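You operate a simulated robot arm through the tools that you are given. There is no shell and no other tool. Be economical: measure what you need, move in short steps, check, and stop when the job is done.

Carry out the task below with a simulated robot arm. There is one attempt and no reset: what you move stays moved.

## Task
Switch the brake lever off. Take the bobbin on the second shelf from the bottom of the blue rack and put it away on the middle shelf of the grey cart. Turn the twelfth tension dial to 800 g. Push the right winder door shut. Turn the belt speed knob to 1. Put one of the hex spacers from the inside of the front tray in the small white bin. Stack the small carton marked "Sleeves" from the steel top of the small winder on top of the small carton marked "Labels". Take the pink roller from the steel top of the small winder and put it on the second shelf from the bottom of the grey rack. Turn the pitch dial to 0.50 mm. Take the grey foam pad on the middle shelf of the grey rack and put it away on the top shelf of the grey rack. Any order will do. The brake lever goes to its stop.

Only the result counts: the job must be done as asked and must still hold three seconds after the hand-in. Knocking over, shifting, dropping, spilling or breaking anything else fails it.

## Robot
A 7-joint arm with a fingered hand on a trunk, on a base that drives. Base frame: it is fixed to the floor where the robot stands at the start and does not move with it; the origin is under the middle of the robot, x ahead of it, y to its left, z up; the surface under the hand at the start is at about z = 0.806. Units: m, degrees, N and s.
With the tool pointing down near the work surface it reaches from about 0.18 to 0.64 m from the robot's upright axis, wherever it stands. Its first joint turns from -115.0 to 115.0 degrees. Places, roughly: belt speed knob [-0.7, 2.6, 0.9]; bobbin [-1.25, -1, 0.5]; brake lever [0.4, 0, 0.9]; grey foam pad (13x7x2 cm) [-1.9, -0.6, 0.9]; hex spacer (5x3x3 cm) [-0.7, 2.5, 0.8]; middle shelf of the grey cart [-1.4, 4.8, 0.5]; pink roller (3x3x2 cm) [-2.3, 1.3, 1]; pitch dial [-2.4, 1.2, 1]; right winder door [-0.9, 2.7, 0.5]; second shelf of the grey rack [-1.7, -0.7, 0.5]; small carton [-2, 1.5, 1]; small white bin (17x15x6 cm) [3.2, 3.2, 0.9]; top shelf of the grey rack [-1.7, -0.7, 1.6]; twelfth tension dial [-1.7, 3.4, 1.3]. Payload 3.1 kg.
The TCP is the grasp point between the finger pads, 0.022 m short of the fingertips. In the tool frame z runs along the fingers and y along their closing line. The gripper opens to 0.112 m. The gripper's body begins 0.06 m behind the TCP. The gripper is a hand of 3 fingers: y runs from the thumb to the fingers, the wrist lies at [0, 0, -0.218] in the tool frame.
Orientation is told as [roll, pitch, yaw] about the base's x, y, z axes, in that order, counted from this pose: with the fingers straight down and closing along the base's y, the tool's x points along the base's -x, its y along +y and its z along -z.

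## Interface
- The arm moves only by the tool send_rows. Its arguments are lists of equal length, an entry for each row: "linear": the shift along the tool's x, y, z in mm, a list of three; "turn": the turn, a rotation vector about the tool's x, y, z in degrees, a list of three. In form: {"linear": [[dx, dy, dz], ...], "turn": [[ax, ay, az], ...]}. A call has 1 to 10 rows; each row shifts and turns the commanded pose from where the row before left it, along the tool's axes as they then stand. Rows are played at 5 a second. More than 0.05 m and 8.6 degrees between two rows, and nothing of the call is played. Where a pose cannot be reached the arm comes as near as it can. A force on the tool above 40 N (or 10 N above the force at the start of the call, whichever is more), or a blocked arm, ends the call early, and 0.2 s more pass. In this call time passes only in rows, and 0.2 s behind the last. The reply holds the time, the measured pose of the TCP, the force on the tool along the base axes, the opening and the grip force, in the units named above and with some noise, with the torque about the TCP (base axes, N m) and any sound that the robot's microphone picked up.
- Cameras (640 x 400 px; columns grow to the right, rows downward): "scene" is now at [0.0093, 0.1285, 1.6338]; the picture's right is [-0.31, -0.95, 0.00], its down [-0.77, 0.25, -0.58] and it looks along [0.56, -0.18, -0.81] (base axes); focal length 280 px, centre (320, 200). "wrist" rides on the gripper at [0.066, 0.003, -0.081] in the tool frame; the picture's right is [-0.05, 1.00, 0.00], its down [-0.77, -0.04, -0.64] and it looks along [-0.64, -0.03, 0.77] (tool axes); focal length 275 px, centre (320, 200). There is no depth. A picture from a camera that has moved, and an enlarged one, comes with that camera's place and axes in the base frame and with its lens.
- get_image(camera): a new picture of that camera. No time passes.
- slide_trunk(by): slides the trunk up (or, below 0, down) by that many m; the arm and the scene camera ride with it, the base frame stays. It gives what a move gives, with no picture.
- steer(legs): drives the robot by 1 to 6 legs, each [ahead, left, turn to the left] in m, m and degrees, along the robot's own axes; the way and the turn of a leg run together, so that a leg with both is an arc; at most 1.5 m and 180 degrees a leg. The arm and the cameras ride along, it lands a little off, and it stops where it bumps. It gives what a move gives.
- finger_targets(finger1, finger2, thumb_bend): sets how far each is bent, from 0 (flat) to 1 (curled in); at 0.3 the hand is open as for a grip, at 0.7 the pads meet at the TCP. One left out holds its place. A second passes; each finger stops where it meets its share of the squeeze, and holds until it gets a number again. It is the only way to open and close the hand. It gives what a move gives, with no picture; readings hold the bend of each and the force on the fingers (four entries, about 0 where the hand has none), thumb and palm.
- aim_head(pan, tilt): turns the head with the scene camera to pan (to the left, within 155 degrees either way) and tilt (down, from -29 to 69), counted from straight ahead of the robot. It gives what a move gives.
- close_up(camera, box): a new picture of the part [left, top, right, bottom] of that camera's present view, enlarged. No time passes.
- hand_in(): hands the job in; it is judged then, once.

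Go step by step. Nothing tells you exact positions but the pictures and the camera data: compare them with the known pose of the tool, close in by small moves and look again before you grip or let go. The budget is 217 turns and 198 pictures, counting those below and the enlarged ones. Unless the task says otherwise, let go and move clear before handing in.

The tools are called after ">>>" as a command line: name --argument value ..., lists and objects as JSON in quotes. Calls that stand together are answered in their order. send_rows: Moves the arm, as the interface text tells. Its arguments: {"type":"object","properties":{"linear":{"type":"array"},"turn":{"type":"array"}},"required":["linear","turn"]} The other tools are called the same way: slide_trunk (by) slides the trunk up or down; finger_targets (finger1, finger2, thumb_bend) moves the fingers one by one; steer (legs) drives the base; aim_head (pan, tilt) turns the head that bears the scene camera; get_image (camera) takes a picture; close_up (camera, box) takes an enlarged picture of a part of a camera's view; hand_in () hands the job in.

At the start:

```text
t: 0.0
ee_pos: [0.4884, -0.1312, 1.1493]
tcp_rot: [-0.1, 0.0, -0.1]
force: [-0.4, 1.1, -0.2]
ft_torque: [0.02, 0.01, 0.01]
finger_gap: 0.1121
gripper_force: 0.0
shape: jaw
bend: [0.3, 0.3, 0.3]
finger forces: [0.0, 0.0, 0.1, 0.0, 0.1, 0.0]
trunk travel left (down, up): [-0.775, 0.215]
robot x, y, heading: [-0.0021, 0.0018, 0.1]
head pan, tilt: [-17.9, 54.2]
```

scene: 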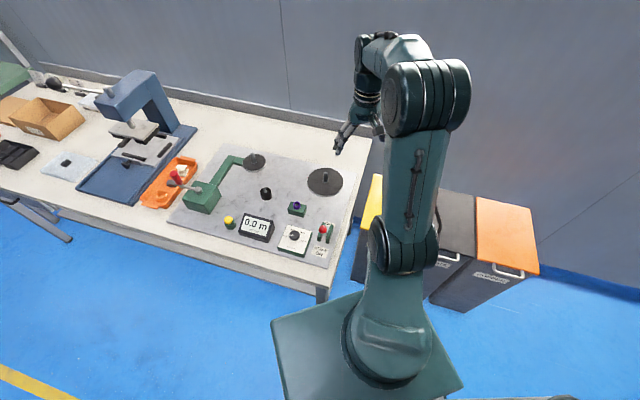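
wrist: 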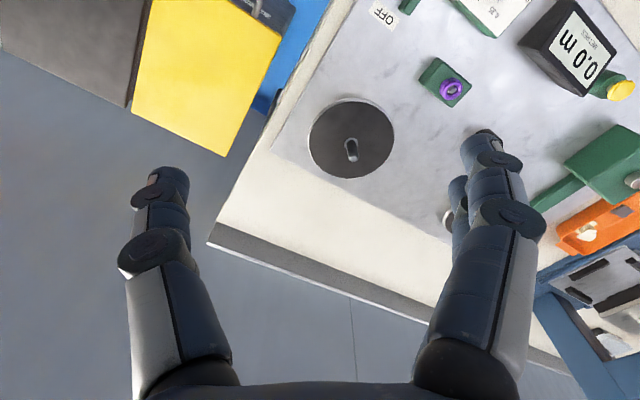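

I see the bench with a control panel; the brake lever is probably the red-knobbed toggle with the ON/OFF labels. I'll take a closer look.

>>> close_up --camera "scene" --box '[220, 180, 380, 280]'

>>> close_up --camera "wrist" --box '[340, 0, 640, 188]'

```text
4.00 times, centred on (300, 230) of scene
camera zoom: at [0.0093, 0.1285, 1.6338], right [-0.31, -0.95, 0.0], down [-0.77, 0.25, -0.58], along [0.56, -0.18, -0.81], focal length 1120 px, centre (400, 80)
```

zoom: 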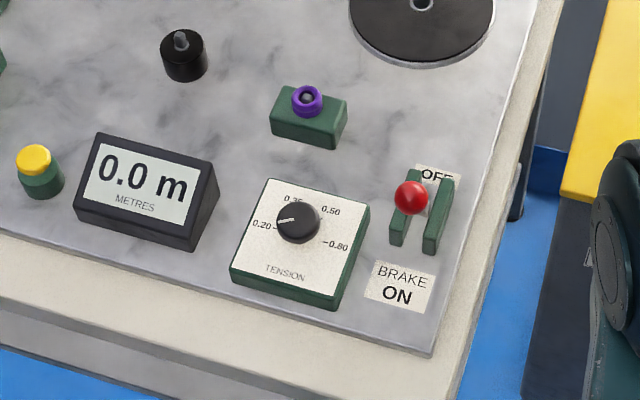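

```text
2.13 times, centred on (490, 94) of wrist
camera zoom: at [0.4226, -0.1284, 1.2285], right [0.05, 1.0, 0.0], down [0.77, -0.04, 0.64], along [0.64, -0.03, -0.77], focal length 586 px, centre (-42, 426)
```

zoom: 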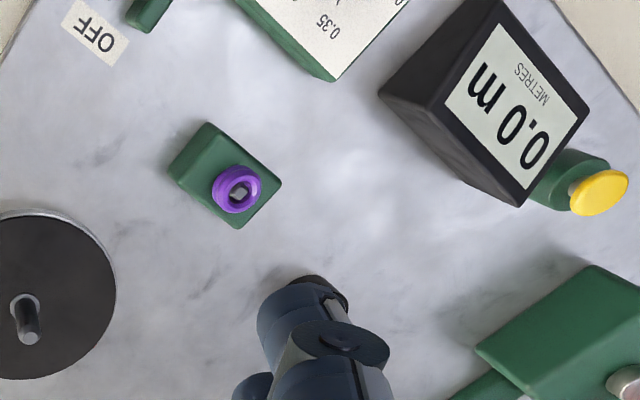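

The red-knobbed lever is near (0.41, -0.01, 0.9), and OFF lies towards (+x, -y). I'll close the fingers and move back to see the lever from the wrist camera.

>>> finger_targets --finger1 0.7 --finger2 0.7 --thumb_bend 0.7

>>> send_rows --linear '[[38, 28, 0], [38, 28, 0], [38, 28, 0], [38, 28, 0], [38, 28, 0]]' --turn '[[0, 0, 0], [0, 0, 0], [0, 0, 0], [0, 0, 0], [0, 0, 0]]'

>>> get_image --camera "wrist"

```text
t: 1.0
ee_pos: [0.4888, -0.1313, 1.1485]
tcp_rot: [-0.1, 0.0, 0.0]
force: [-0.4, 0.4, -0.6]
ft_torque: [-0.01, -0.01, 0.03]
finger_gap: 0.003
gripper_force: 0.0
shape: fingers
bend: [0.7, 0.7, 0.7]
finger forces: [0.0, 0.0, 0.0, 0.0, 0.0, 0.1]
trunk travel left (down, up): [-0.775, 0.215]
robot x, y, heading: [0.0011, 0.0013, -0.2]
head pan, tilt: [-17.9, 54.2]
```

```text
t: 2.2
ee_pos: [0.2965, 0.0134, 1.1479]
tcp_rot: [-0.2, 0.0, -0.2]
force: [0.3, -1.1, -0.1]
ft_torque: [-0.04, -0.03, 0.01]
finger_gap: 0.0029
gripper_force: 0.1
shape: fingers
bend: [0.7, 0.7, 0.7]
finger forces: [0.0, 0.0, 0.1, 0.0, 0.0, 0.0]
trunk travel left (down, up): [-0.775, 0.215]
robot x, y, heading: [0.0006, 0.0018, 0.1]
head pan, tilt: [-17.9, 54.2]
```

```text
193 pictures are left
camera wrist: at [0.2308, 0.0174, 1.2295], right [0.05, 1.0, 0.0], down [0.77, -0.04, 0.64], along [0.64, -0.03, -0.77], focal length 275 px, centre (320, 200)
```

wrist: 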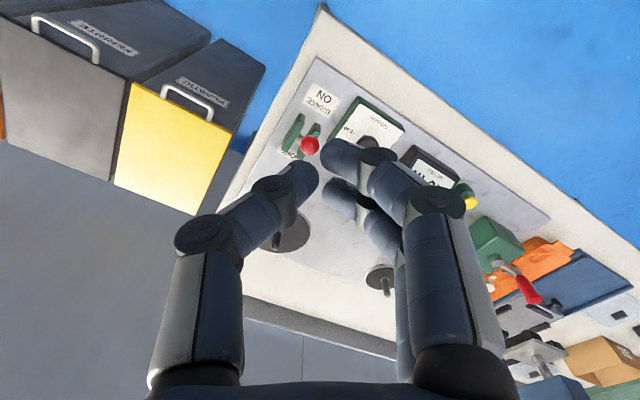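

The ball comes out near (0.40, -0.007, 0.915). I'll lower to just behind it on the ON side and check.

>>> send_rows --linear '[[-7, 5, 46], [-7, 5, 46], [-7, 5, 46], [-7, 5, 46], [-6, 4, 46]]' --turn '[[0, 0, 0], [0, 0, 0], [0, 0, 0], [0, 0, 0], [0, 0, 0]]'

>>> get_image --camera "wrist"

>>> close_up --camera "scene" --box '[240, 160, 400, 260]'

```text
t: 3.4
ee_pos: [0.3343, 0.0319, 0.9172]
tcp_rot: [0.0, 0.0, -0.1]
force: [-0.9, -0.2, 0.4]
ft_torque: [-0.01, 0.0, 0.0]
finger_gap: 0.0028
gripper_force: 0.1
shape: fingers
bend: [0.7, 0.7, 0.7]
finger forces: [0.1, 0.1, 0.0, 0.0, 0.0, 0.1]
trunk travel left (down, up): [-0.775, 0.215]
robot x, y, heading: [0.0021, 0.0005, -0.0]
head pan, tilt: [-17.9, 54.2]
```

```text
192 pictures are left
camera wrist: at [0.2686, 0.0346, 0.9983], right [0.05, 1.0, 0.0], down [0.77, -0.04, 0.64], along [0.63, -0.03, -0.77], focal length 275 px, centre (320, 200)
```

wrist: 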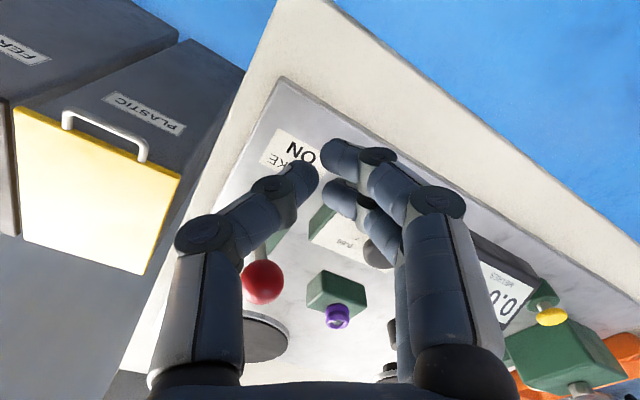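

```text
4.00 times, centred on (320, 210) of scene
camera zoom: at [0.0102, 0.1281, 1.6339], right [-0.31, -0.95, 0.0], down [-0.77, 0.25, -0.58], along [0.56, -0.18, -0.81], focal length 1120 px, centre (320, 160)
```

zoom: 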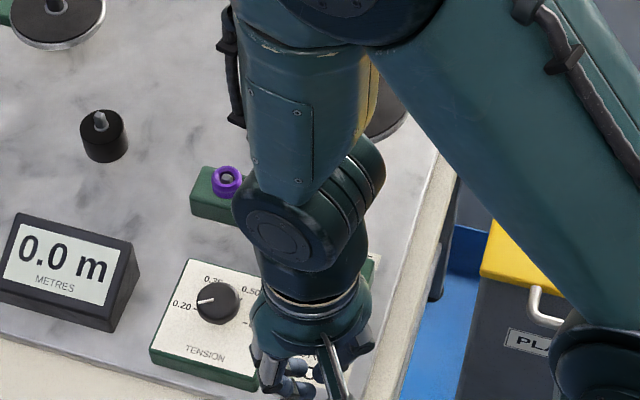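

The ball is now well fixed at (0.404, -0.004, 0.907). I'll line up and push along the ON→OFF direction.

>>> send_rows --linear '[[0, 12, 8], [-10, -7, 0], [-10, -7, 0], [-10, -7, 0], [-10, -7, 0], [-10, -7, 0], [-10, -7, 0], [-10, -7, 0], [-10, -7, 0]]' --turn '[[0, 0, 0], [0, 0, 0], [0, 0, 0], [0, 0, 0], [0, 0, 0], [0, 0, 0], [0, 0, 0], [0, 0, 0], [0, 0, 0]]'

>>> get_image --camera "wrist"

```text
t: 5.4
ee_pos: [0.4128, -0.0117, 0.9086]
tcp_rot: [-0.2, 0.0, 0.1]
force: [0.5, 0.2, -0.1]
ft_torque: [0.02, -0.01, -0.02]
finger_gap: 0.0023
gripper_force: 0.2
shape: fingers
bend: [0.7, 0.7, 0.7]
finger forces: [0.0, 0.0, 0.0, 0.0, 0.0, 0.1]
trunk travel left (down, up): [-0.775, 0.215]
robot x, y, heading: [0.0018, -0.0011, 0.1]
head pan, tilt: [-17.9, 54.2]
```

```text
190 pictures are left
camera wrist: at [0.3478, -0.0085, 0.9895], right [0.05, 1.0, 0.0], down [0.77, -0.03, 0.64], along [0.64, -0.03, -0.77], focal length 275 px, centre (320, 200)
```

wrist: 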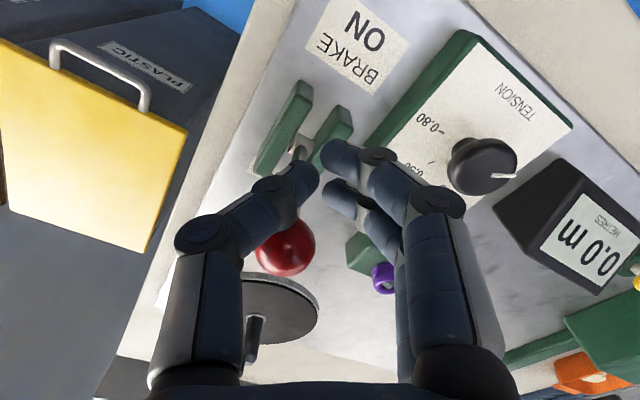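

The lever has swung over past centre; I'll push a bit further to make sure it's against the stop.

>>> send_rows --linear '[[-10, -7, 0], [-10, -7, 0], [-8, -6, 0], [-8, -6, 0]]' --turn '[[0, 0, 0], [0, 0, 0], [0, 0, 0], [0, 0, 0]]'

>>> get_image --camera "wrist"

```text
t: 6.4
ee_pos: [0.4407, -0.0337, 0.9104]
tcp_rot: [-0.1, 0.2, 0.0]
force: [-9.0, 2.3, -2.7]
ft_torque: [0.03, 0.08, -0.1]
finger_gap: 0.0017
gripper_force: 4.5
shape: fingers
bend: [0.7, 0.7, 0.7]
finger forces: [0.0, 0.0, 0.0, 0.0, 9.2, 0.1]
out of reach, approached as far as the arm can: row 1
trunk travel left (down, up): [-0.775, 0.215]
robot x, y, heading: [0.0012, -0.0061, -0.0]
head pan, tilt: [-17.9, 54.2]
```

```text
189 pictures are left
camera wrist: at [0.3751, -0.0305, 0.9904], right [0.05, 1.0, 0.0], down [0.77, -0.04, 0.63], along [0.63, -0.03, -0.77], focal length 275 px, centre (320, 200)
```

wrist: 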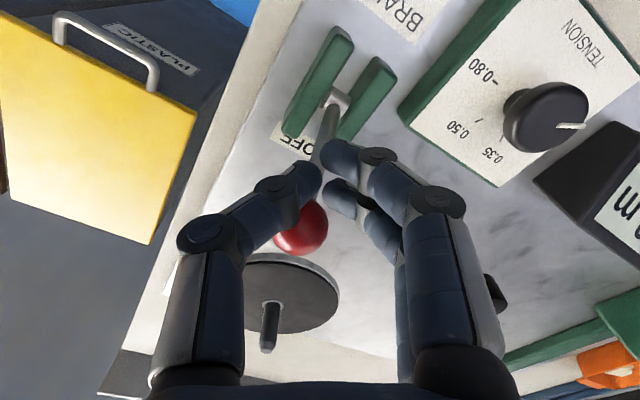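

Contact force has risen; one more small push to see whether it's the stop.

>>> send_rows --linear '[[-8, -6, 0], [-8, -6, 0]]' --turn '[[0, 0, 0], [0, 0, 0]]'

>>> get_image --camera "wrist"

```text
t: 6.9
ee_pos: [0.4424, -0.0374, 0.9074]
tcp_rot: [0.1, 1.7, 0.2]
force: [-17.0, 3.7, 4.2]
ft_torque: [0.0, 0.1, -0.12]
finger_gap: 0.0
gripper_force: 8.6
shape: fingers
bend: [0.7, 0.69, 0.72]
finger forces: [0.0, 1.8, 0.1, 0.1, 16.2, 0.0]
trunk travel left (down, up): [-0.775, 0.215]
robot x, y, heading: [-0.002, -0.0009, -0.1]
head pan, tilt: [-17.9, 54.2]
stopped in row 2: the force on the tool passed its limit at 44 N (the readings are from after the stop); the commanded pose is now the measured one
```

```text
188 pictures are left
camera wrist: at [0.3786, -0.036, 0.9914], right [0.05, 1.0, 0.0], down [0.79, -0.04, 0.61], along [0.61, -0.03, -0.79], focal length 275 px, centre (320, 200)
```

wrist: 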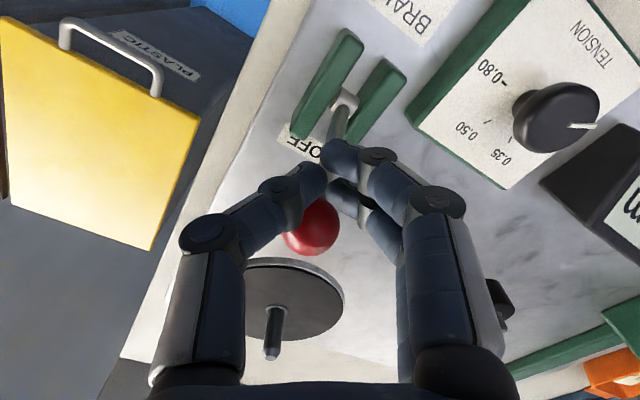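

The lever is at its stop (44 N, no further motion). I'll back off, rise, and look around with the head.

>>> send_rows --linear '[[15, 10, 0], [25, 16, 0], [20, 0, -40], [20, 0, -48], [20, 0, -48], [20, 0, -48], [0, 0, -48]]' --turn '[[0, -1.7, 0], [0, 0, 0], [0, 0, 0], [0, 0, 0], [0, 0, 0], [0, 0, 0], [0, 0, 0]]'

>>> close_up --camera "scene" --box '[220, 160, 380, 260]'

>>> aim_head --pan 90 --tilt 25

>>> get_image --camera "scene"

>>> aim_head --pan 150 --tilt 25

>>> get_image --camera "scene"

>>> aim_head --pan -150 --tilt 25

>>> get_image --camera "scene"

```text
refused: row 4 steps farther than a row can; nothing moved
```

```text
4.00 times, centred on (300, 210) of scene
camera zoom: at [0.0066, 0.1293, 1.634], right [-0.31, -0.95, 0.0], down [-0.77, 0.25, -0.59], along [0.56, -0.18, -0.81], focal length 1120 px, centre (400, 160)
```

zoom: 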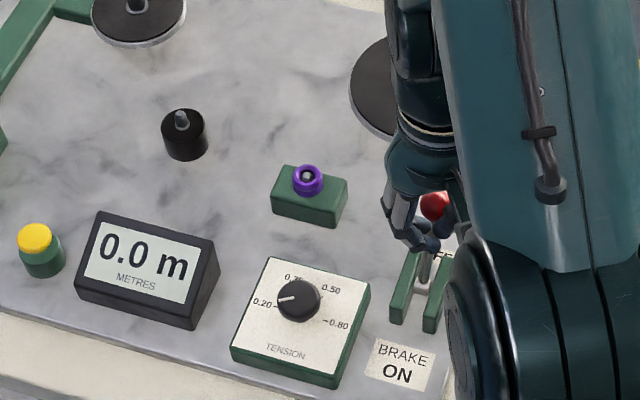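

```text
t: 8.8
ee_pos: [0.4407, -0.0388, 0.9106]
tcp_rot: [0.1, 1.4, 0.0]
force: [-23.6, 4.4, -4.4]
ft_torque: [0.06, 0.23, -0.16]
finger_gap: 0.0004
gripper_force: 11.4
shape: fingers
bend: [0.7, 0.69, 0.71]
finger forces: [0.0, 1.2, 0.0, 0.1, 21.6, 0.0]
trunk travel left (down, up): [-0.775, 0.215]
robot x, y, heading: [-0.0016, -0.0004, 0.4]
head pan, tilt: [90.0, 25.0]
```

```text
186 pictures are left
camera scene: at [-0.0662, 0.2445, 1.6763], right [1.0, 0.0, 0.0], down [0.0, -0.42, -0.91], along [0.0, 0.91, -0.42], focal length 280 px, centre (320, 200)
```

scene: 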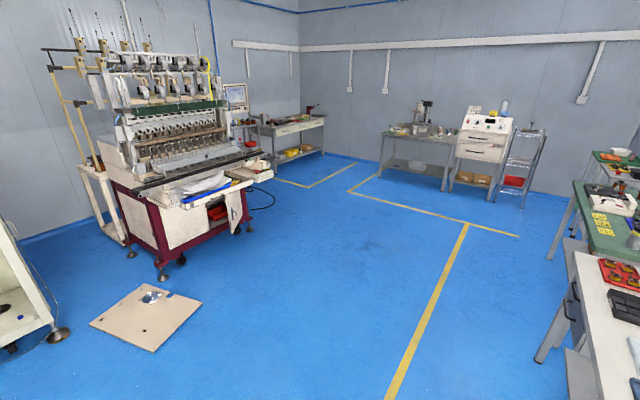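

```text
t: 10.1
ee_pos: [0.4415, -0.0382, 0.9099]
tcp_rot: [0.1, 1.3, 0.0]
force: [-23.8, 5.7, -3.9]
ft_torque: [0.08, 0.22, -0.15]
finger_gap: 0.0002
gripper_force: 11.3
shape: fingers
bend: [0.7, 0.69, 0.71]
finger forces: [0.1, 1.2, 0.1, 0.1, 21.5, 0.0]
trunk travel left (down, up): [-0.775, 0.215]
robot x, y, heading: [-0.0009, -0.0009, -0.2]
head pan, tilt: [150.0, 25.0]
```

```text
185 pictures are left
camera scene: at [-0.146, 0.1985, 1.6761], right [0.5, 0.87, 0.0], down [0.37, -0.21, -0.9], along [-0.78, 0.45, -0.43], focal length 280 px, centre (320, 200)
```

scene: 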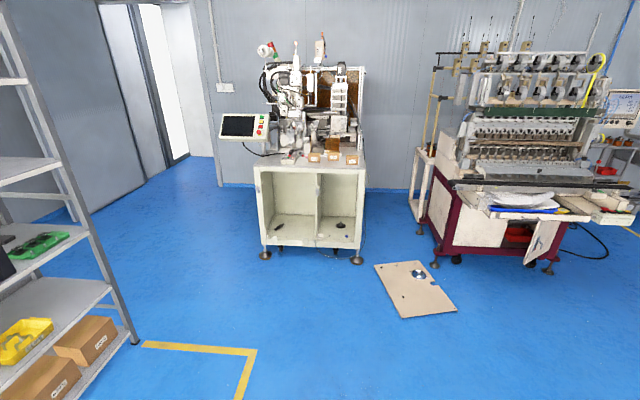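

```text
t: 14.1
ee_pos: [0.4413, -0.0392, 0.9094]
tcp_rot: [-0.1, 1.1, 0.0]
force: [-23.5, 4.8, -4.2]
ft_torque: [0.06, 0.2, -0.16]
finger_gap: 0.0004
gripper_force: 11.4
shape: fingers
bend: [0.7, 0.69, 0.71]
finger forces: [0.1, 1.2, 0.0, 0.0, 21.6, 0.0]
trunk travel left (down, up): [-0.775, 0.215]
robot x, y, heading: [-0.0001, 0.0002, 0.2]
head pan, tilt: [-150.0, 25.0]
```

```text
184 pictures are left
camera scene: at [-0.146, 0.1062, 1.6762], right [-0.5, 0.87, 0.0], down [0.37, 0.21, -0.91], along [-0.78, -0.45, -0.42], focal length 280 px, centre (320, 200)
```

scene: 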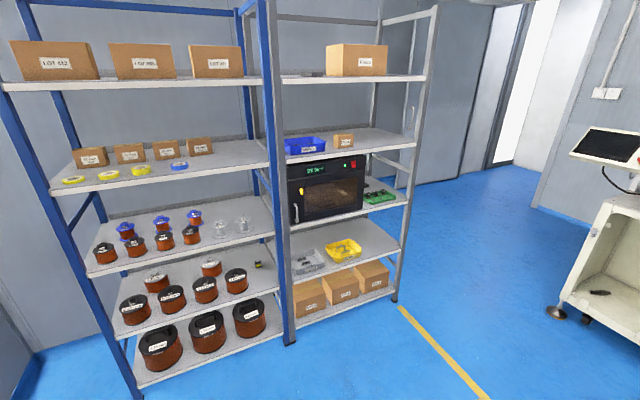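

OFF is done. I have an overview: blue rack and grey rack behind right, small winder behind, big winder left. I'll back off the lever and lift.

>>> send_rows --linear '[[15, 10, 0], [25, 16, 0], [20, 0, -40], [10, 0, -45], [10, 0, -45], [10, 0, -45], [10, 0, -45]]' --turn '[[0, -1.5, 0], [0, 0, 0], [0, 0, 0], [0, 0, 0], [0, 0, 0], [0, 0, 0], [0, 0, 0]]'

>>> aim_head --pan -17.9 --tilt 54

>>> get_image --camera "scene"

```text
t: 15.7
ee_pos: [0.3392, -0.0171, 1.1279]
tcp_rot: [0.2, -0.4, 0.0]
force: [-0.2, -0.7, -0.3]
ft_torque: [0.02, 0.0, 0.03]
finger_gap: 0.0025
gripper_force: 0.1
shape: fingers
bend: [0.7, 0.7, 0.7]
finger forces: [0.0, 0.0, 0.0, 0.1, 0.0, 0.0]
trunk travel left (down, up): [-0.775, 0.215]
robot x, y, heading: [-0.0029, -0.0012, -0.4]
head pan, tilt: [-150.0, 25.0]
```

```text
t: 17.9
ee_pos: [0.341, -0.0149, 1.1265]
tcp_rot: [0.2, -0.3, 0.0]
force: [-0.3, -1.4, -0.4]
ft_torque: [-0.03, 0.0, 0.0]
finger_gap: 0.0028
gripper_force: 0.0
shape: fingers
bend: [0.7, 0.7, 0.7]
finger forces: [0.1, 0.1, 0.0, 0.0, 0.0, 0.0]
trunk travel left (down, up): [-0.775, 0.215]
robot x, y, heading: [0.0015, -0.0031, -0.1]
head pan, tilt: [-17.9, 54.0]
```

```text
183 pictures are left
camera scene: at [0.0089, 0.1285, 1.6341], right [-0.31, -0.95, 0.0], down [-0.77, 0.25, -0.59], along [0.56, -0.18, -0.81], focal length 280 px, centre (320, 200)
```

scene: 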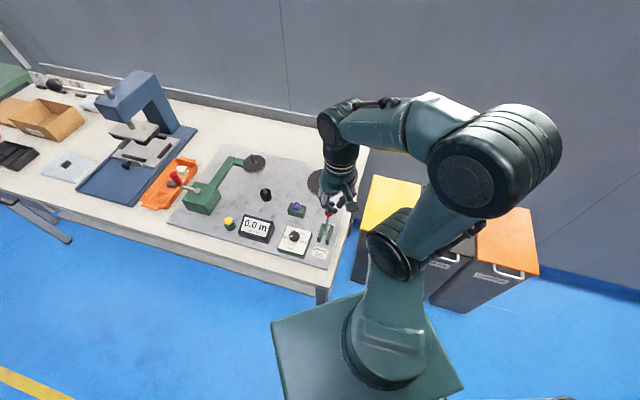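

The lever stays at OFF. Now I'll back off and turn to face the grey rack to find the foam pad.

>>> steer --legs '[[-0.5, 0, 0], [0, 0, -126], [0, -0.75, 0], [0.15, 0, 0]]'

>>> aim_head --pan 0 --tilt 30

>>> get_image --camera "scene"

```text
t: 30.6
ee_pos: [-1.4138, 0.0029, 1.1257]
tcp_rot: [0.0, -0.2, -123.7]
force: [-0.3, 0.4, -0.5]
ft_torque: [0.0, -0.01, 0.01]
finger_gap: 0.0028
gripper_force: 0.1
shape: fingers
bend: [0.7, 0.7, 0.7]
finger forces: [0.0, 0.0, 0.0, 0.0, 0.0, 0.0]
trunk travel left (down, up): [-0.775, 0.215]
robot x, y, heading: [-1.2106, 0.2807, -123.8]
head pan, tilt: [-17.9, 54.0]
```

```text
t: 31.4
ee_pos: [-1.4137, 0.0036, 1.1276]
tcp_rot: [0.2, -0.3, -123.6]
force: [0.0, -0.2, 0.0]
ft_torque: [0.01, -0.02, 0.01]
finger_gap: 0.0027
gripper_force: 0.0
shape: fingers
bend: [0.7, 0.7, 0.7]
finger forces: [0.0, 0.0, 0.0, 0.0, 0.1, 0.0]
trunk travel left (down, up): [-0.775, 0.215]
robot x, y, heading: [-1.2135, 0.2836, -123.6]
head pan, tilt: [0.0, 30.0]
```

```text
182 pictures are left
camera scene: at [-1.1009, 0.1679, 1.6687], right [-0.83, 0.55, 0.0], down [0.28, 0.42, -0.87], along [-0.48, -0.72, -0.5], focal length 280 px, centre (320, 200)
```

scene: 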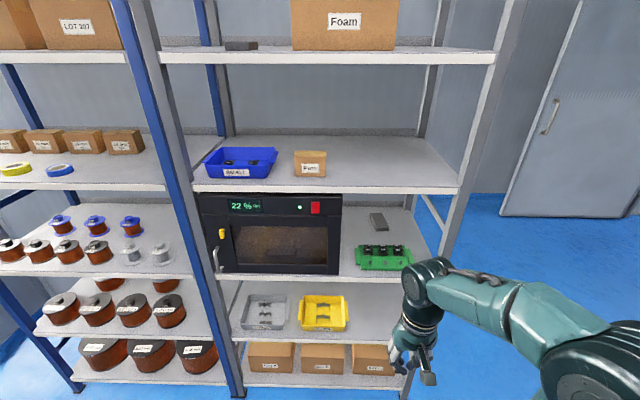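

The grey foam pad lies on the middle shelf right of the oven, behind the green tray, about 1.95,-0.6. I'll flip the wrist 180° so the camera ends above the hand when pitched forward, and open the fingers.

>>> finger_targets --finger1 0.3 --finger2 0.3 --thumb_bend 0.3

>>> send_rows --linear '[[0, 0, 0], [0, 0, 0], [0, 0, 0], [0, 0, 0], [0, 0, 0], [0, 0, 0], [0, 0, 0], [0, 0, 0], [0, 0, 0], [0, 0, 0]]' --turn '[[0, 0, 8.5], [0, 0, 8.5], [0, 0, 8.5], [0, 0, 8.5], [0, 0, 8.5], [0, 0, 8.5], [0, 0, 8.5], [0, 0, 8.5], [0, 0, 8.5], [0, 0, 8.5]]'

>>> send_rows --linear '[[0, 0, 0], [0, 0, 0], [0, 0, 0], [0, 0, 0], [0, 0, 0], [0, 0, 0], [0, 0, 0], [0, 0, 0], [0, 0, 0], [0, 0, 0]]' --turn '[[0, 0, 8.5], [0, 0, 8.5], [0, 0, 8.5], [0, 0, 8.5], [0, 0, 8.5], [0, 0, 8.5], [0, 0, 8.5], [0, 0, 8.5], [0, 0, 8.5], [0, 0, 8.5]]'

```text
t: 32.5
ee_pos: [-1.414, 0.0036, 1.1262]
tcp_rot: [0.2, -0.4, -123.6]
force: [-0.9, 0.4, -0.9]
ft_torque: [0.01, 0.01, -0.01]
finger_gap: 0.1112
gripper_force: 0.1
shape: fingers
bend: [0.3, 0.3, 0.3]
finger forces: [0.0, 0.0, 0.0, 0.0, 0.0, 0.0]
trunk travel left (down, up): [-0.775, 0.215]
robot x, y, heading: [-1.2108, 0.2798, -123.7]
head pan, tilt: [0.0, 30.0]
```

```text
t: 34.6
ee_pos: [-1.4129, 0.0041, 1.1264]
tcp_rot: [0.2, -0.1, 151.3]
force: [-0.6, 0.4, -0.4]
ft_torque: [0.0, 0.02, 0.02]
finger_gap: 0.1112
gripper_force: 0.1
shape: fingers
bend: [0.3, 0.3, 0.3]
finger forces: [0.0, 0.1, 0.1, 0.0, 0.0, 0.0]
trunk travel left (down, up): [-0.775, 0.215]
robot x, y, heading: [-1.2091, 0.276, -123.5]
head pan, tilt: [0.0, 30.0]
```

```text
t: 36.9
ee_pos: [-1.4133, 0.0044, 1.1274]
tcp_rot: [0.0, 0.3, 66.3]
force: [0.0, 0.3, 0.6]
ft_torque: [-0.04, 0.0, 0.0]
finger_gap: 0.1112
gripper_force: 0.0
shape: fingers
bend: [0.3, 0.3, 0.3]
finger forces: [0.0, 0.0, 0.1, 0.0, 0.0, 0.1]
trunk travel left (down, up): [-0.775, 0.215]
robot x, y, heading: [-1.2112, 0.2769, -123.8]
head pan, tilt: [0.0, 30.0]
```

>>> send_rows --linear '[[40, 0, 0], [40, 0, 0], [40, 0, 0], [30, 0, 0], [0, 0, 0], [0, 0, 0], [0, 0, 0], [0, 0, 0], [0, 0, 0], [0, 0, 0]]' --turn '[[0, 0, 5], [0, 0, 5], [0, 0, 0], [0, 0, 0], [0, 7.5, 0], [0, 7.5, 0], [0, 7.5, 0], [0, 7.5, 0], [0, 7.5, 0], [0, 7.5, 0]]'

>>> get_image --camera "wrist"

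>>> get_image --camera "scene"

```text
t: 39.0
ee_pos: [-1.4947, -0.123, 1.1276]
tcp_rot: [1.6, 36.8, 56.4]
force: [-0.2, -0.4, -0.1]
ft_torque: [-0.01, 0.01, 0.0]
finger_gap: 0.1113
gripper_force: 0.0
shape: fingers
bend: [0.3, 0.3, 0.3]
finger forces: [0.0, 0.0, 0.0, 0.0, 0.0, 0.1]
out of reach, approached as far as the arm can: row 9, 10
trunk travel left (down, up): [-0.775, 0.215]
robot x, y, heading: [-1.2104, 0.2802, -123.8]
head pan, tilt: [0.0, 30.0]
```

```text
181 pictures are left
camera wrist: at [-1.4969, -0.1255, 1.232], right [-0.8, 0.6, 0.0], down [0.6, 0.8, 0.04], along [0.03, 0.03, -1.0], focal length 275 px, centre (320, 200)
```

wrist: 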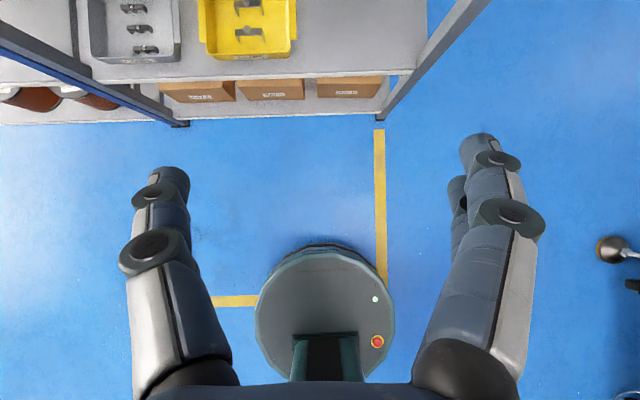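

```text
180 pictures are left
camera scene: at [-1.1023, 0.1689, 1.669], right [-0.83, 0.55, 0.0], down [0.28, 0.42, -0.87], along [-0.48, -0.72, -0.5], focal length 280 px, centre (320, 200)
```

scene: 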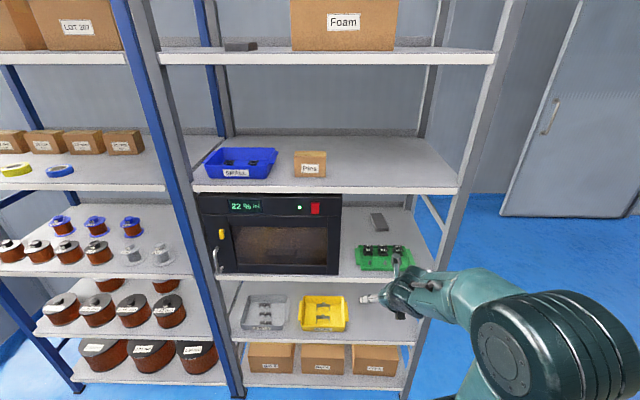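

The base is round (~0.23 m radius) and there's space. I'll lower the trunk a little, shift right and go nearer the rack, keeping the hand outside.

>>> slide_trunk --by -0.1

>>> steer --legs '[[0, -0.1, 0], [0.3, 0, 0]]'

>>> aim_head --pan -10 --tilt 40

>>> get_image --camera "scene"

>>> get_image --camera "wrist"

```text
t: 40.4
ee_pos: [-1.4947, -0.1231, 1.027]
tcp_rot: [1.9, 36.9, 56.4]
force: [-0.2, -0.6, -0.7]
ft_torque: [0.0, 0.02, 0.0]
finger_gap: 0.1113
gripper_force: 0.0
shape: fingers
bend: [0.3, 0.3, 0.3]
finger forces: [0.1, 0.1, 0.1, 0.1, 0.0, 0.0]
trunk travel left (down, up): [-0.675, 0.315]
robot x, y, heading: [-1.2109, 0.279, -123.7]
head pan, tilt: [0.0, 30.0]
```

```text
t: 43.2
ee_pos: [-1.7438, -0.3172, 1.0268]
tcp_rot: [1.8, 36.8, 56.3]
force: [-0.1, 0.1, -0.5]
ft_torque: [0.0, 0.01, 0.0]
finger_gap: 0.1112
gripper_force: 0.0
shape: fingers
bend: [0.3, 0.3, 0.3]
finger forces: [0.1, 0.0, 0.1, 0.0, 0.0, 0.1]
trunk travel left (down, up): [-0.675, 0.315]
robot x, y, heading: [-1.4598, 0.0858, -123.6]
head pan, tilt: [0.0, 30.0]
```

```text
t: 43.9
ee_pos: [-1.7434, -0.3175, 1.0274]
tcp_rot: [1.9, 36.9, 56.4]
force: [-0.1, 0.5, -0.5]
ft_torque: [0.01, -0.01, -0.05]
finger_gap: 0.1113
gripper_force: 0.1
shape: fingers
bend: [0.3, 0.3, 0.3]
finger forces: [0.1, 0.0, 0.0, 0.0, 0.0, 0.1]
trunk travel left (down, up): [-0.675, 0.315]
robot x, y, heading: [-1.4603, 0.0863, -123.7]
head pan, tilt: [-10.0, 40.0]
```

```text
179 pictures are left
camera scene: at [-1.3585, -0.0133, 1.5535], right [-0.72, 0.69, 0.0], down [0.44, 0.47, -0.77], along [-0.53, -0.56, -0.64], focal length 280 px, centre (320, 200)
```

scene: 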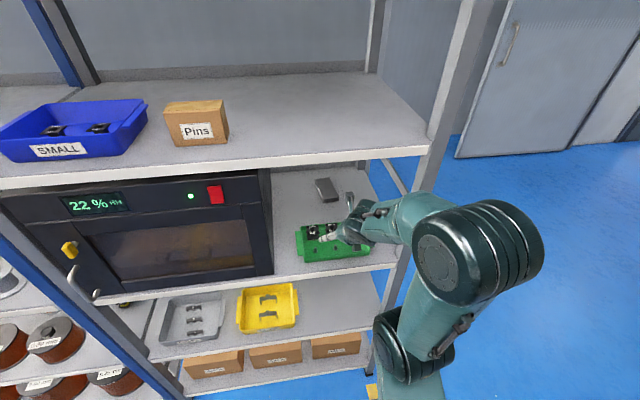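

```text
178 pictures are left
camera wrist: at [-1.7454, -0.3208, 1.132], right [-0.8, 0.6, 0.0], down [0.6, 0.8, 0.04], along [0.03, 0.03, -1.0], focal length 275 px, centre (320, 200)
```

wrist: 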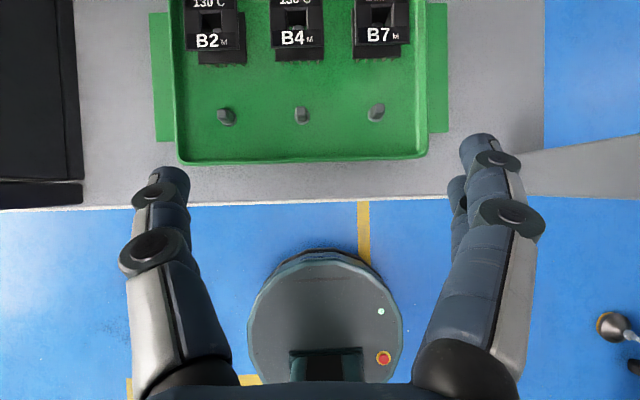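

The pad centre is about (-1.93, -0.585, 0.92), straight ahead of the hand by 0.33 m. I'll extend and pitch to about 52°.

>>> send_rows --linear '[[24, 0, 18], [24, 0, 18], [24, 0, 18], [0, 0, 0], [0, 0, 0], [0, 0, 0]]' --turn '[[0, 0, 0], [0, 0, 0], [0, 0, 0], [0, 6, 0], [0, 6, 0], [0, 4, 0]]'

>>> get_image --camera "wrist"

```text
t: 45.3
ee_pos: [-1.7953, -0.3907, 1.0266]
tcp_rot: [2.4, 53.0, 57.3]
force: [0.5, 0.4, 0.3]
ft_torque: [0.02, 0.03, -0.04]
finger_gap: 0.1112
gripper_force: 0.2
shape: fingers
bend: [0.3, 0.3, 0.3]
finger forces: [0.0, 0.0, 0.0, 0.0, 0.0, 0.0]
trunk travel left (down, up): [-0.675, 0.315]
robot x, y, heading: [-1.4617, 0.0833, -123.7]
head pan, tilt: [-10.0, 40.0]
```

```text
177 pictures are left
camera wrist: at [-1.7802, -0.3711, 1.1296], right [-0.81, 0.59, -0.01], down [0.58, 0.78, -0.23], along [-0.13, -0.19, -0.97], focal length 275 px, centre (320, 200)
```

wrist: 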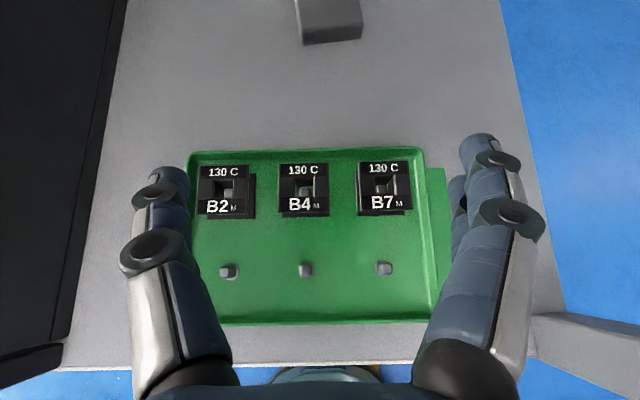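

>>> steer --legs '[[0.1, -0.012, 0]]'

>>> get_image --camera "wrist"

>>> get_image --camera "scene"

```text
t: 46.5
ee_pos: [-1.8609, -0.4673, 1.0277]
tcp_rot: [2.3, 52.9, 57.1]
force: [-0.2, -0.3, -0.4]
ft_torque: [-0.01, 0.02, 0.05]
finger_gap: 0.1114
gripper_force: 0.0
shape: fingers
bend: [0.3, 0.3, 0.3]
finger forces: [0.1, 0.0, 0.0, 0.0, 0.0, 0.0]
trunk travel left (down, up): [-0.675, 0.315]
robot x, y, heading: [-1.5228, 0.0063, -123.5]
head pan, tilt: [-10.0, 40.0]
```

```text
176 pictures are left
camera wrist: at [-1.8469, -0.4475, 1.1294], right [-0.8, 0.59, -0.01], down [0.58, 0.78, -0.23], along [-0.13, -0.19, -0.97], focal length 275 px, centre (320, 200)
```

wrist: 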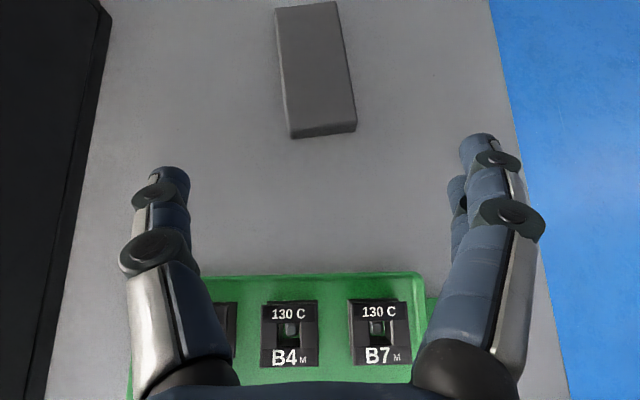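

```text
175 pictures are left
camera scene: at [-1.424, -0.0904, 1.5533], right [-0.72, 0.69, 0.0], down [0.44, 0.46, -0.77], along [-0.53, -0.55, -0.64], focal length 280 px, centre (320, 200)
```

scene: 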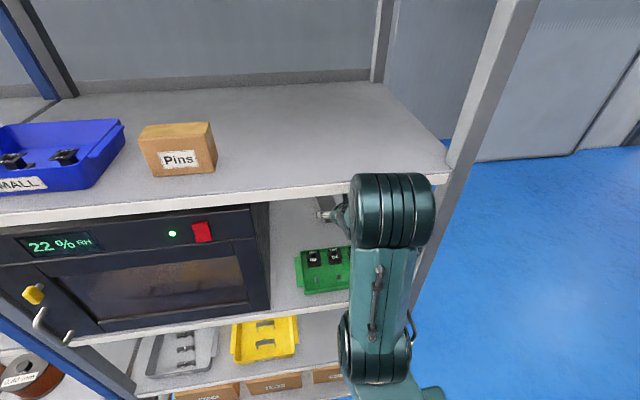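

The pad is lined up. I'll lower the trunk slightly to bring the elbow under the upper shelf, then extend.

>>> slide_trunk --by -0.06

>>> send_rows --linear '[[12, 0, 16], [12, 0, 16], [12, 0, 16], [12, 0, 16]]' --turn '[[0, 0, 0], [0, 0, 0], [0, 0, 0], [0, 0, 0]]'

>>> get_image --camera "wrist"

>>> get_image --camera "scene"

```text
t: 47.5
ee_pos: [-1.8626, -0.467, 0.967]
tcp_rot: [2.4, 52.9, 57.2]
force: [-0.2, -0.8, 0.1]
ft_torque: [-0.02, 0.01, 0.0]
finger_gap: 0.1112
gripper_force: 0.0
shape: fingers
bend: [0.3, 0.3, 0.3]
finger forces: [0.0, 0.0, 0.1, 0.1, 0.0, 0.0]
trunk travel left (down, up): [-0.615, 0.375]
robot x, y, heading: [-1.5226, 0.0054, -123.7]
head pan, tilt: [-10.0, 40.0]
```

```text
t: 48.5
ee_pos: [-1.9017, -0.5234, 0.9718]
tcp_rot: [2.5, 53.3, 57.4]
force: [0.4, -0.5, -0.2]
ft_torque: [0.01, 0.01, -0.04]
finger_gap: 0.1111
gripper_force: 0.1
shape: fingers
bend: [0.3, 0.3, 0.3]
finger forces: [0.0, 0.0, 0.1, 0.0, 0.0, 0.0]
trunk travel left (down, up): [-0.615, 0.375]
robot x, y, heading: [-1.5272, 0.0088, -123.6]
head pan, tilt: [-10.0, 40.0]
```

```text
174 pictures are left
camera wrist: at [-1.886, -0.5038, 1.0732], right [-0.81, 0.59, -0.01], down [0.58, 0.78, -0.24], along [-0.13, -0.2, -0.97], focal length 275 px, centre (320, 200)
```

wrist: 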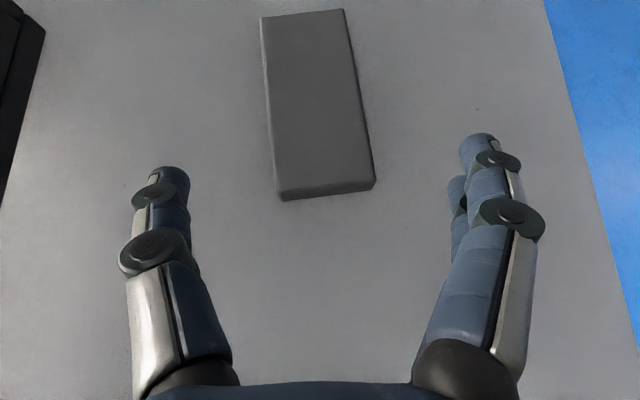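

```text
173 pictures are left
camera scene: at [-1.4146, -0.0786, 1.4924], right [-0.72, 0.69, 0.0], down [0.44, 0.46, -0.77], along [-0.53, -0.56, -0.63], focal length 280 px, centre (320, 200)
```

scene: 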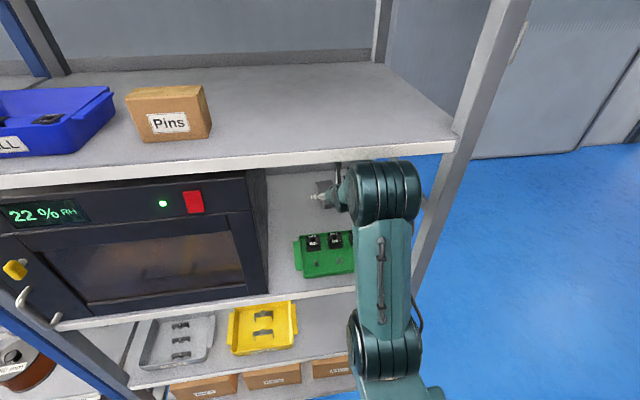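

>>> send_rows --linear '[[0, 0, 0], [12, -1, 17], [12, -1, 17], [12, -1, 17]]' --turn '[[4.8, 0, -3.6], [0, 0, 0], [0, 0, 0], [0, 0, 0]]'

>>> slide_trunk --by -0.03

>>> get_image --camera "wrist"

```text
t: 49.5
ee_pos: [-1.9325, -0.5985, 0.9642]
tcp_rot: [2.7, 52.4, 63.5]
force: [0.3, 0.0, 0.3]
ft_torque: [0.06, 0.03, -0.05]
finger_gap: 0.1115
gripper_force: 0.0
shape: fingers
bend: [0.3, 0.3, 0.3]
finger forces: [0.1, 0.0, 0.0, 0.1, 0.0, 0.0]
trunk travel left (down, up): [-0.615, 0.375]
robot x, y, heading: [-1.5286, 0.0033, -123.8]
head pan, tilt: [-10.0, 40.0]
```

```text
t: 50.2
ee_pos: [-1.9358, -0.5916, 0.9334]
tcp_rot: [2.3, 52.7, 63.0]
force: [0.5, 0.4, -0.3]
ft_torque: [0.0, -0.01, 0.01]
finger_gap: 0.1116
gripper_force: 0.0
shape: fingers
bend: [0.3, 0.3, 0.3]
finger forces: [0.1, 0.1, 0.0, 0.0, 0.0, 0.0]
trunk travel left (down, up): [-0.585, 0.405]
robot x, y, heading: [-1.5272, 0.009, -123.7]
head pan, tilt: [-10.0, 40.0]
```

```text
172 pictures are left
camera wrist: at [-1.925, -0.5699, 1.0363], right [-0.86, 0.51, -0.01], down [0.5, 0.84, -0.23], along [-0.11, -0.2, -0.97], focal length 275 px, centre (320, 200)
```

wrist: 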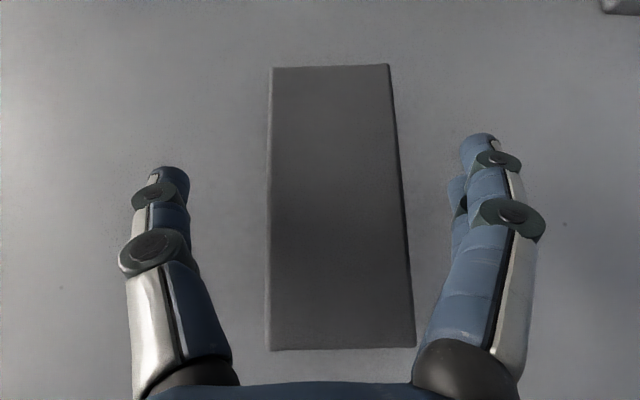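

Well aligned around the pad. I'll lower a few mm and close.

>>> slide_trunk --by -0.008

>>> finger_targets --finger1 0.7 --finger2 0.7 --thumb_bend 0.7

>>> get_image --camera "wrist"

```text
t: 50.8
ee_pos: [-1.9369, -0.5913, 0.9253]
tcp_rot: [2.4, 52.7, 63.0]
force: [0.6, 0.1, 0.4]
ft_torque: [0.0, 0.02, -0.01]
finger_gap: 0.1114
gripper_force: 0.0
shape: fingers
bend: [0.3, 0.3, 0.3]
finger forces: [0.1, 0.0, 0.1, 0.0, 0.0, 0.1]
trunk travel left (down, up): [-0.577, 0.413]
robot x, y, heading: [-1.5246, 0.0049, -123.6]
head pan, tilt: [-10.0, 40.0]
```

```text
t: 51.8
ee_pos: [-1.9384, -0.5915, 0.9266]
tcp_rot: [2.3, 52.7, 62.9]
force: [-1.1, 0.7, 1.6]
ft_torque: [-0.01, 0.17, -0.01]
finger_gap: 0.0552
gripper_force: 15.1
shape: fingers
bend: [0.51, 0.5, 0.55]
finger forces: [7.8, 8.2, 0.0, 0.0, 14.8, 0.0]
trunk travel left (down, up): [-0.577, 0.413]
robot x, y, heading: [-1.5283, 0.0058, -124.1]
head pan, tilt: [-10.0, 40.0]
```

```text
171 pictures are left
camera wrist: at [-1.9253, -0.5699, 1.0285], right [-0.86, 0.51, -0.01], down [0.5, 0.84, -0.23], along [-0.11, -0.2, -0.97], focal length 275 px, centre (320, 200)
```

wrist: 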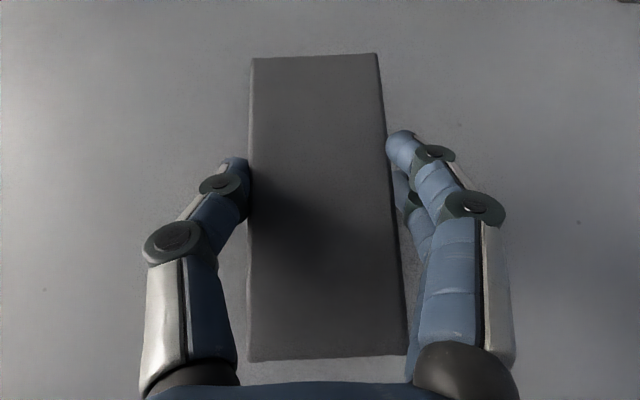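

Gripped. Lift slightly and back straight out.

>>> slide_trunk --by 0.06

>>> steer --legs '[[-0.5, 0, 0]]'

>>> slide_trunk --by 0.353

>>> aim_head --pan 0 --tilt 15

>>> get_image --camera "scene"

>>> get_image --camera "wrist"

```text
t: 52.8
ee_pos: [-1.9333, -0.5803, 0.9715]
tcp_rot: [2.3, 51.8, 62.8]
force: [0.9, -0.1, -0.5]
ft_torque: [0.02, 0.03, -0.01]
finger_gap: 0.055
gripper_force: 14.3
shape: fingers
bend: [0.52, 0.5, 0.55]
finger forces: [5.7, 7.8, 0.0, 0.0, 15.1, 0.1]
trunk travel left (down, up): [-0.637, 0.353]
robot x, y, heading: [-1.5282, 0.0089, -123.7]
head pan, tilt: [-10.0, 40.0]
```

```text
t: 54.2
ee_pos: [-1.8519, -0.4521, 0.9979]
tcp_rot: [3.6, 53.5, 63.5]
force: [0.0, -0.9, -0.4]
ft_torque: [0.04, 0.07, -0.11]
finger_gap: 0.0543
gripper_force: 13.9
shape: fingers
bend: [0.52, 0.5, 0.55]
finger forces: [5.3, 8.0, 0.1, 0.1, 15.0, 0.0]
trunk travel left (down, up): [-0.637, 0.353]
robot x, y, heading: [-1.4509, 0.1352, -124.5]
head pan, tilt: [-10.0, 40.0]
stopped in leg 1: the robot was blocked; the commanded pose is now the measured one
```

```text
t: 55.9
ee_pos: [-1.8261, -0.3853, 1.0764]
tcp_rot: [1.4, 41.9, 61.6]
force: [-1.4, 0.7, 0.4]
ft_torque: [-0.01, 0.0, 0.02]
finger_gap: 0.0497
gripper_force: 15.1
shape: fingers
bend: [0.55, 0.5, 0.56]
finger forces: [7.3, 8.7, 0.1, 0.0, 14.3, 0.1]
trunk travel left (down, up): [-0.779, 0.211]
robot x, y, heading: [-1.4514, 0.1372, -124.5]
head pan, tilt: [-10.0, 40.0]
stopped: the arm was blocked; the commanded pose is now the measured one
```

```text
t: 56.8
ee_pos: [-1.8281, -0.3884, 1.0682]
tcp_rot: [1.3, 41.6, 61.6]
force: [-0.5, 0.4, 0.2]
ft_torque: [0.02, 0.01, -0.01]
finger_gap: 0.05
gripper_force: 14.9
shape: fingers
bend: [0.55, 0.5, 0.56]
finger forces: [7.2, 8.7, 0.1, 0.0, 14.4, 0.0]
trunk travel left (down, up): [-0.779, 0.211]
robot x, y, heading: [-1.4522, 0.1348, -124.6]
head pan, tilt: [0.0, 15.0]
```

```text
170 pictures are left
camera scene: at [-1.3443, 0.0205, 1.6971], right [-0.82, 0.57, 0.0], down [0.15, 0.21, -0.97], along [-0.55, -0.8, -0.26], focal length 280 px, centre (320, 200)
```

scene: 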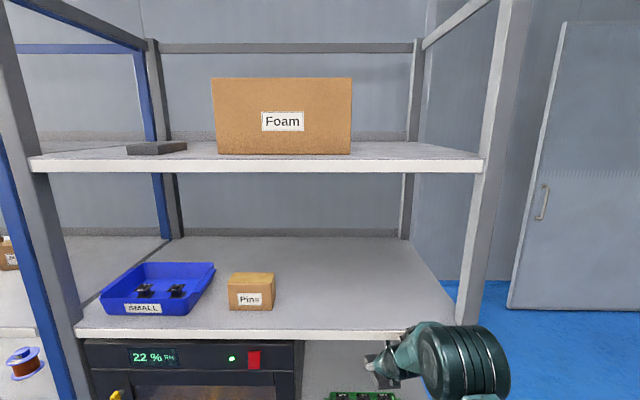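

```text
169 pictures are left
camera wrist: at [-1.8271, -0.385, 1.1724], right [-0.85, 0.52, -0.01], down [0.52, 0.85, -0.04], along [-0.01, -0.04, -1.0], focal length 275 px, centre (320, 200)
```

wrist: 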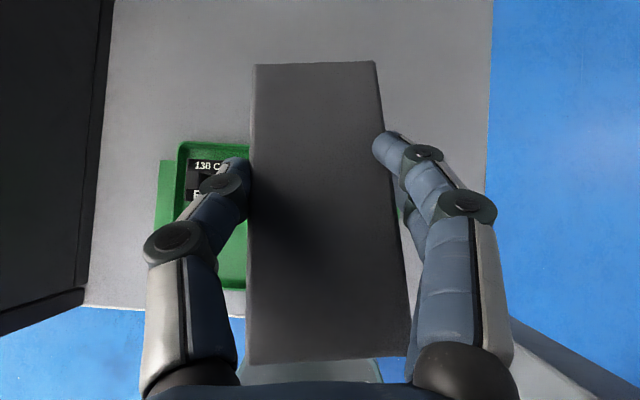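

The forearm caught the shelf above while lifting; nothing appears displaced. I'll lower the trunk to clear it, then back out one step at a time.

>>> slide_trunk --by -0.07

>>> get_image --camera "wrist"

>>> get_image --camera "scene"

```text
t: 57.9
ee_pos: [-1.8283, -0.3889, 0.9978]
tcp_rot: [1.3, 41.6, 61.6]
force: [-0.4, -0.1, -0.3]
ft_torque: [0.0, 0.0, -0.03]
finger_gap: 0.0499
gripper_force: 15.3
shape: fingers
bend: [0.55, 0.5, 0.56]
finger forces: [7.3, 8.7, 0.0, 0.0, 14.4, 0.0]
trunk travel left (down, up): [-0.709, 0.281]
robot x, y, heading: [-1.4527, 0.1364, -124.7]
head pan, tilt: [0.0, 15.0]
```

```text
168 pictures are left
camera wrist: at [-1.8269, -0.3849, 1.1024], right [-0.85, 0.52, -0.01], down [0.52, 0.85, -0.04], along [-0.01, -0.04, -1.0], focal length 275 px, centre (320, 200)
```

wrist: 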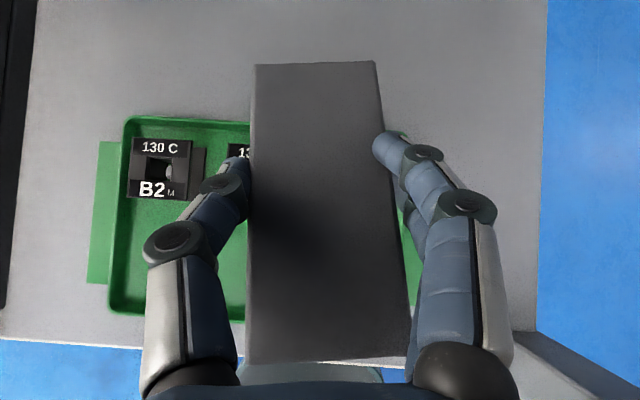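

```text
167 pictures are left
camera scene: at [-1.3441, 0.0206, 1.6272], right [-0.82, 0.57, 0.0], down [0.15, 0.21, -0.97], along [-0.55, -0.8, -0.26], focal length 280 px, centre (320, 200)
```

scene: 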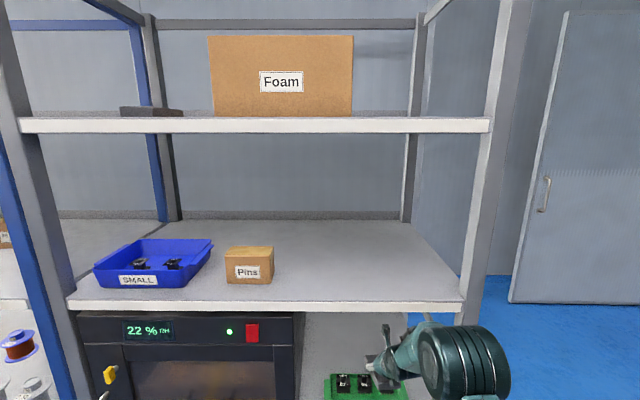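

Clear now. Driving straight back.

>>> steer --legs '[[-0.35, 0, 0]]'

>>> get_image --camera "wrist"

```text
t: 60.2
ee_pos: [-1.6241, -0.0936, 0.9987]
tcp_rot: [1.4, 41.6, 61.9]
force: [-0.5, 0.6, 1.0]
ft_torque: [0.0, 0.0, 0.01]
finger_gap: 0.0497
gripper_force: 14.8
shape: fingers
bend: [0.55, 0.5, 0.56]
finger forces: [7.3, 8.7, 0.0, 0.1, 14.3, 0.0]
trunk travel left (down, up): [-0.709, 0.281]
robot x, y, heading: [-1.2478, 0.4313, -124.3]
head pan, tilt: [0.0, 15.0]
```

```text
166 pictures are left
camera wrist: at [-1.6223, -0.0895, 1.1026], right [-0.86, 0.52, -0.01], down [0.52, 0.86, -0.04], along [-0.01, -0.04, -1.0], focal length 275 px, centre (320, 200)
```

wrist: 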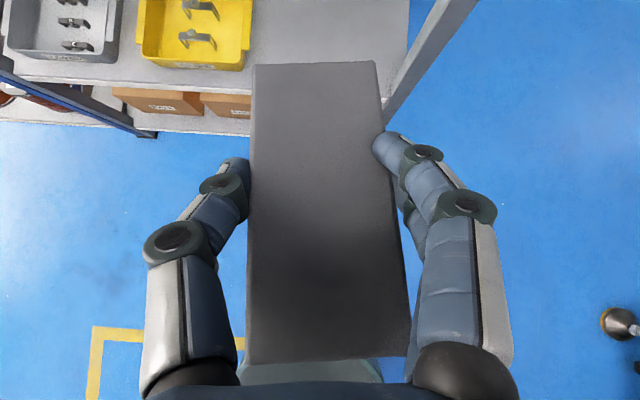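

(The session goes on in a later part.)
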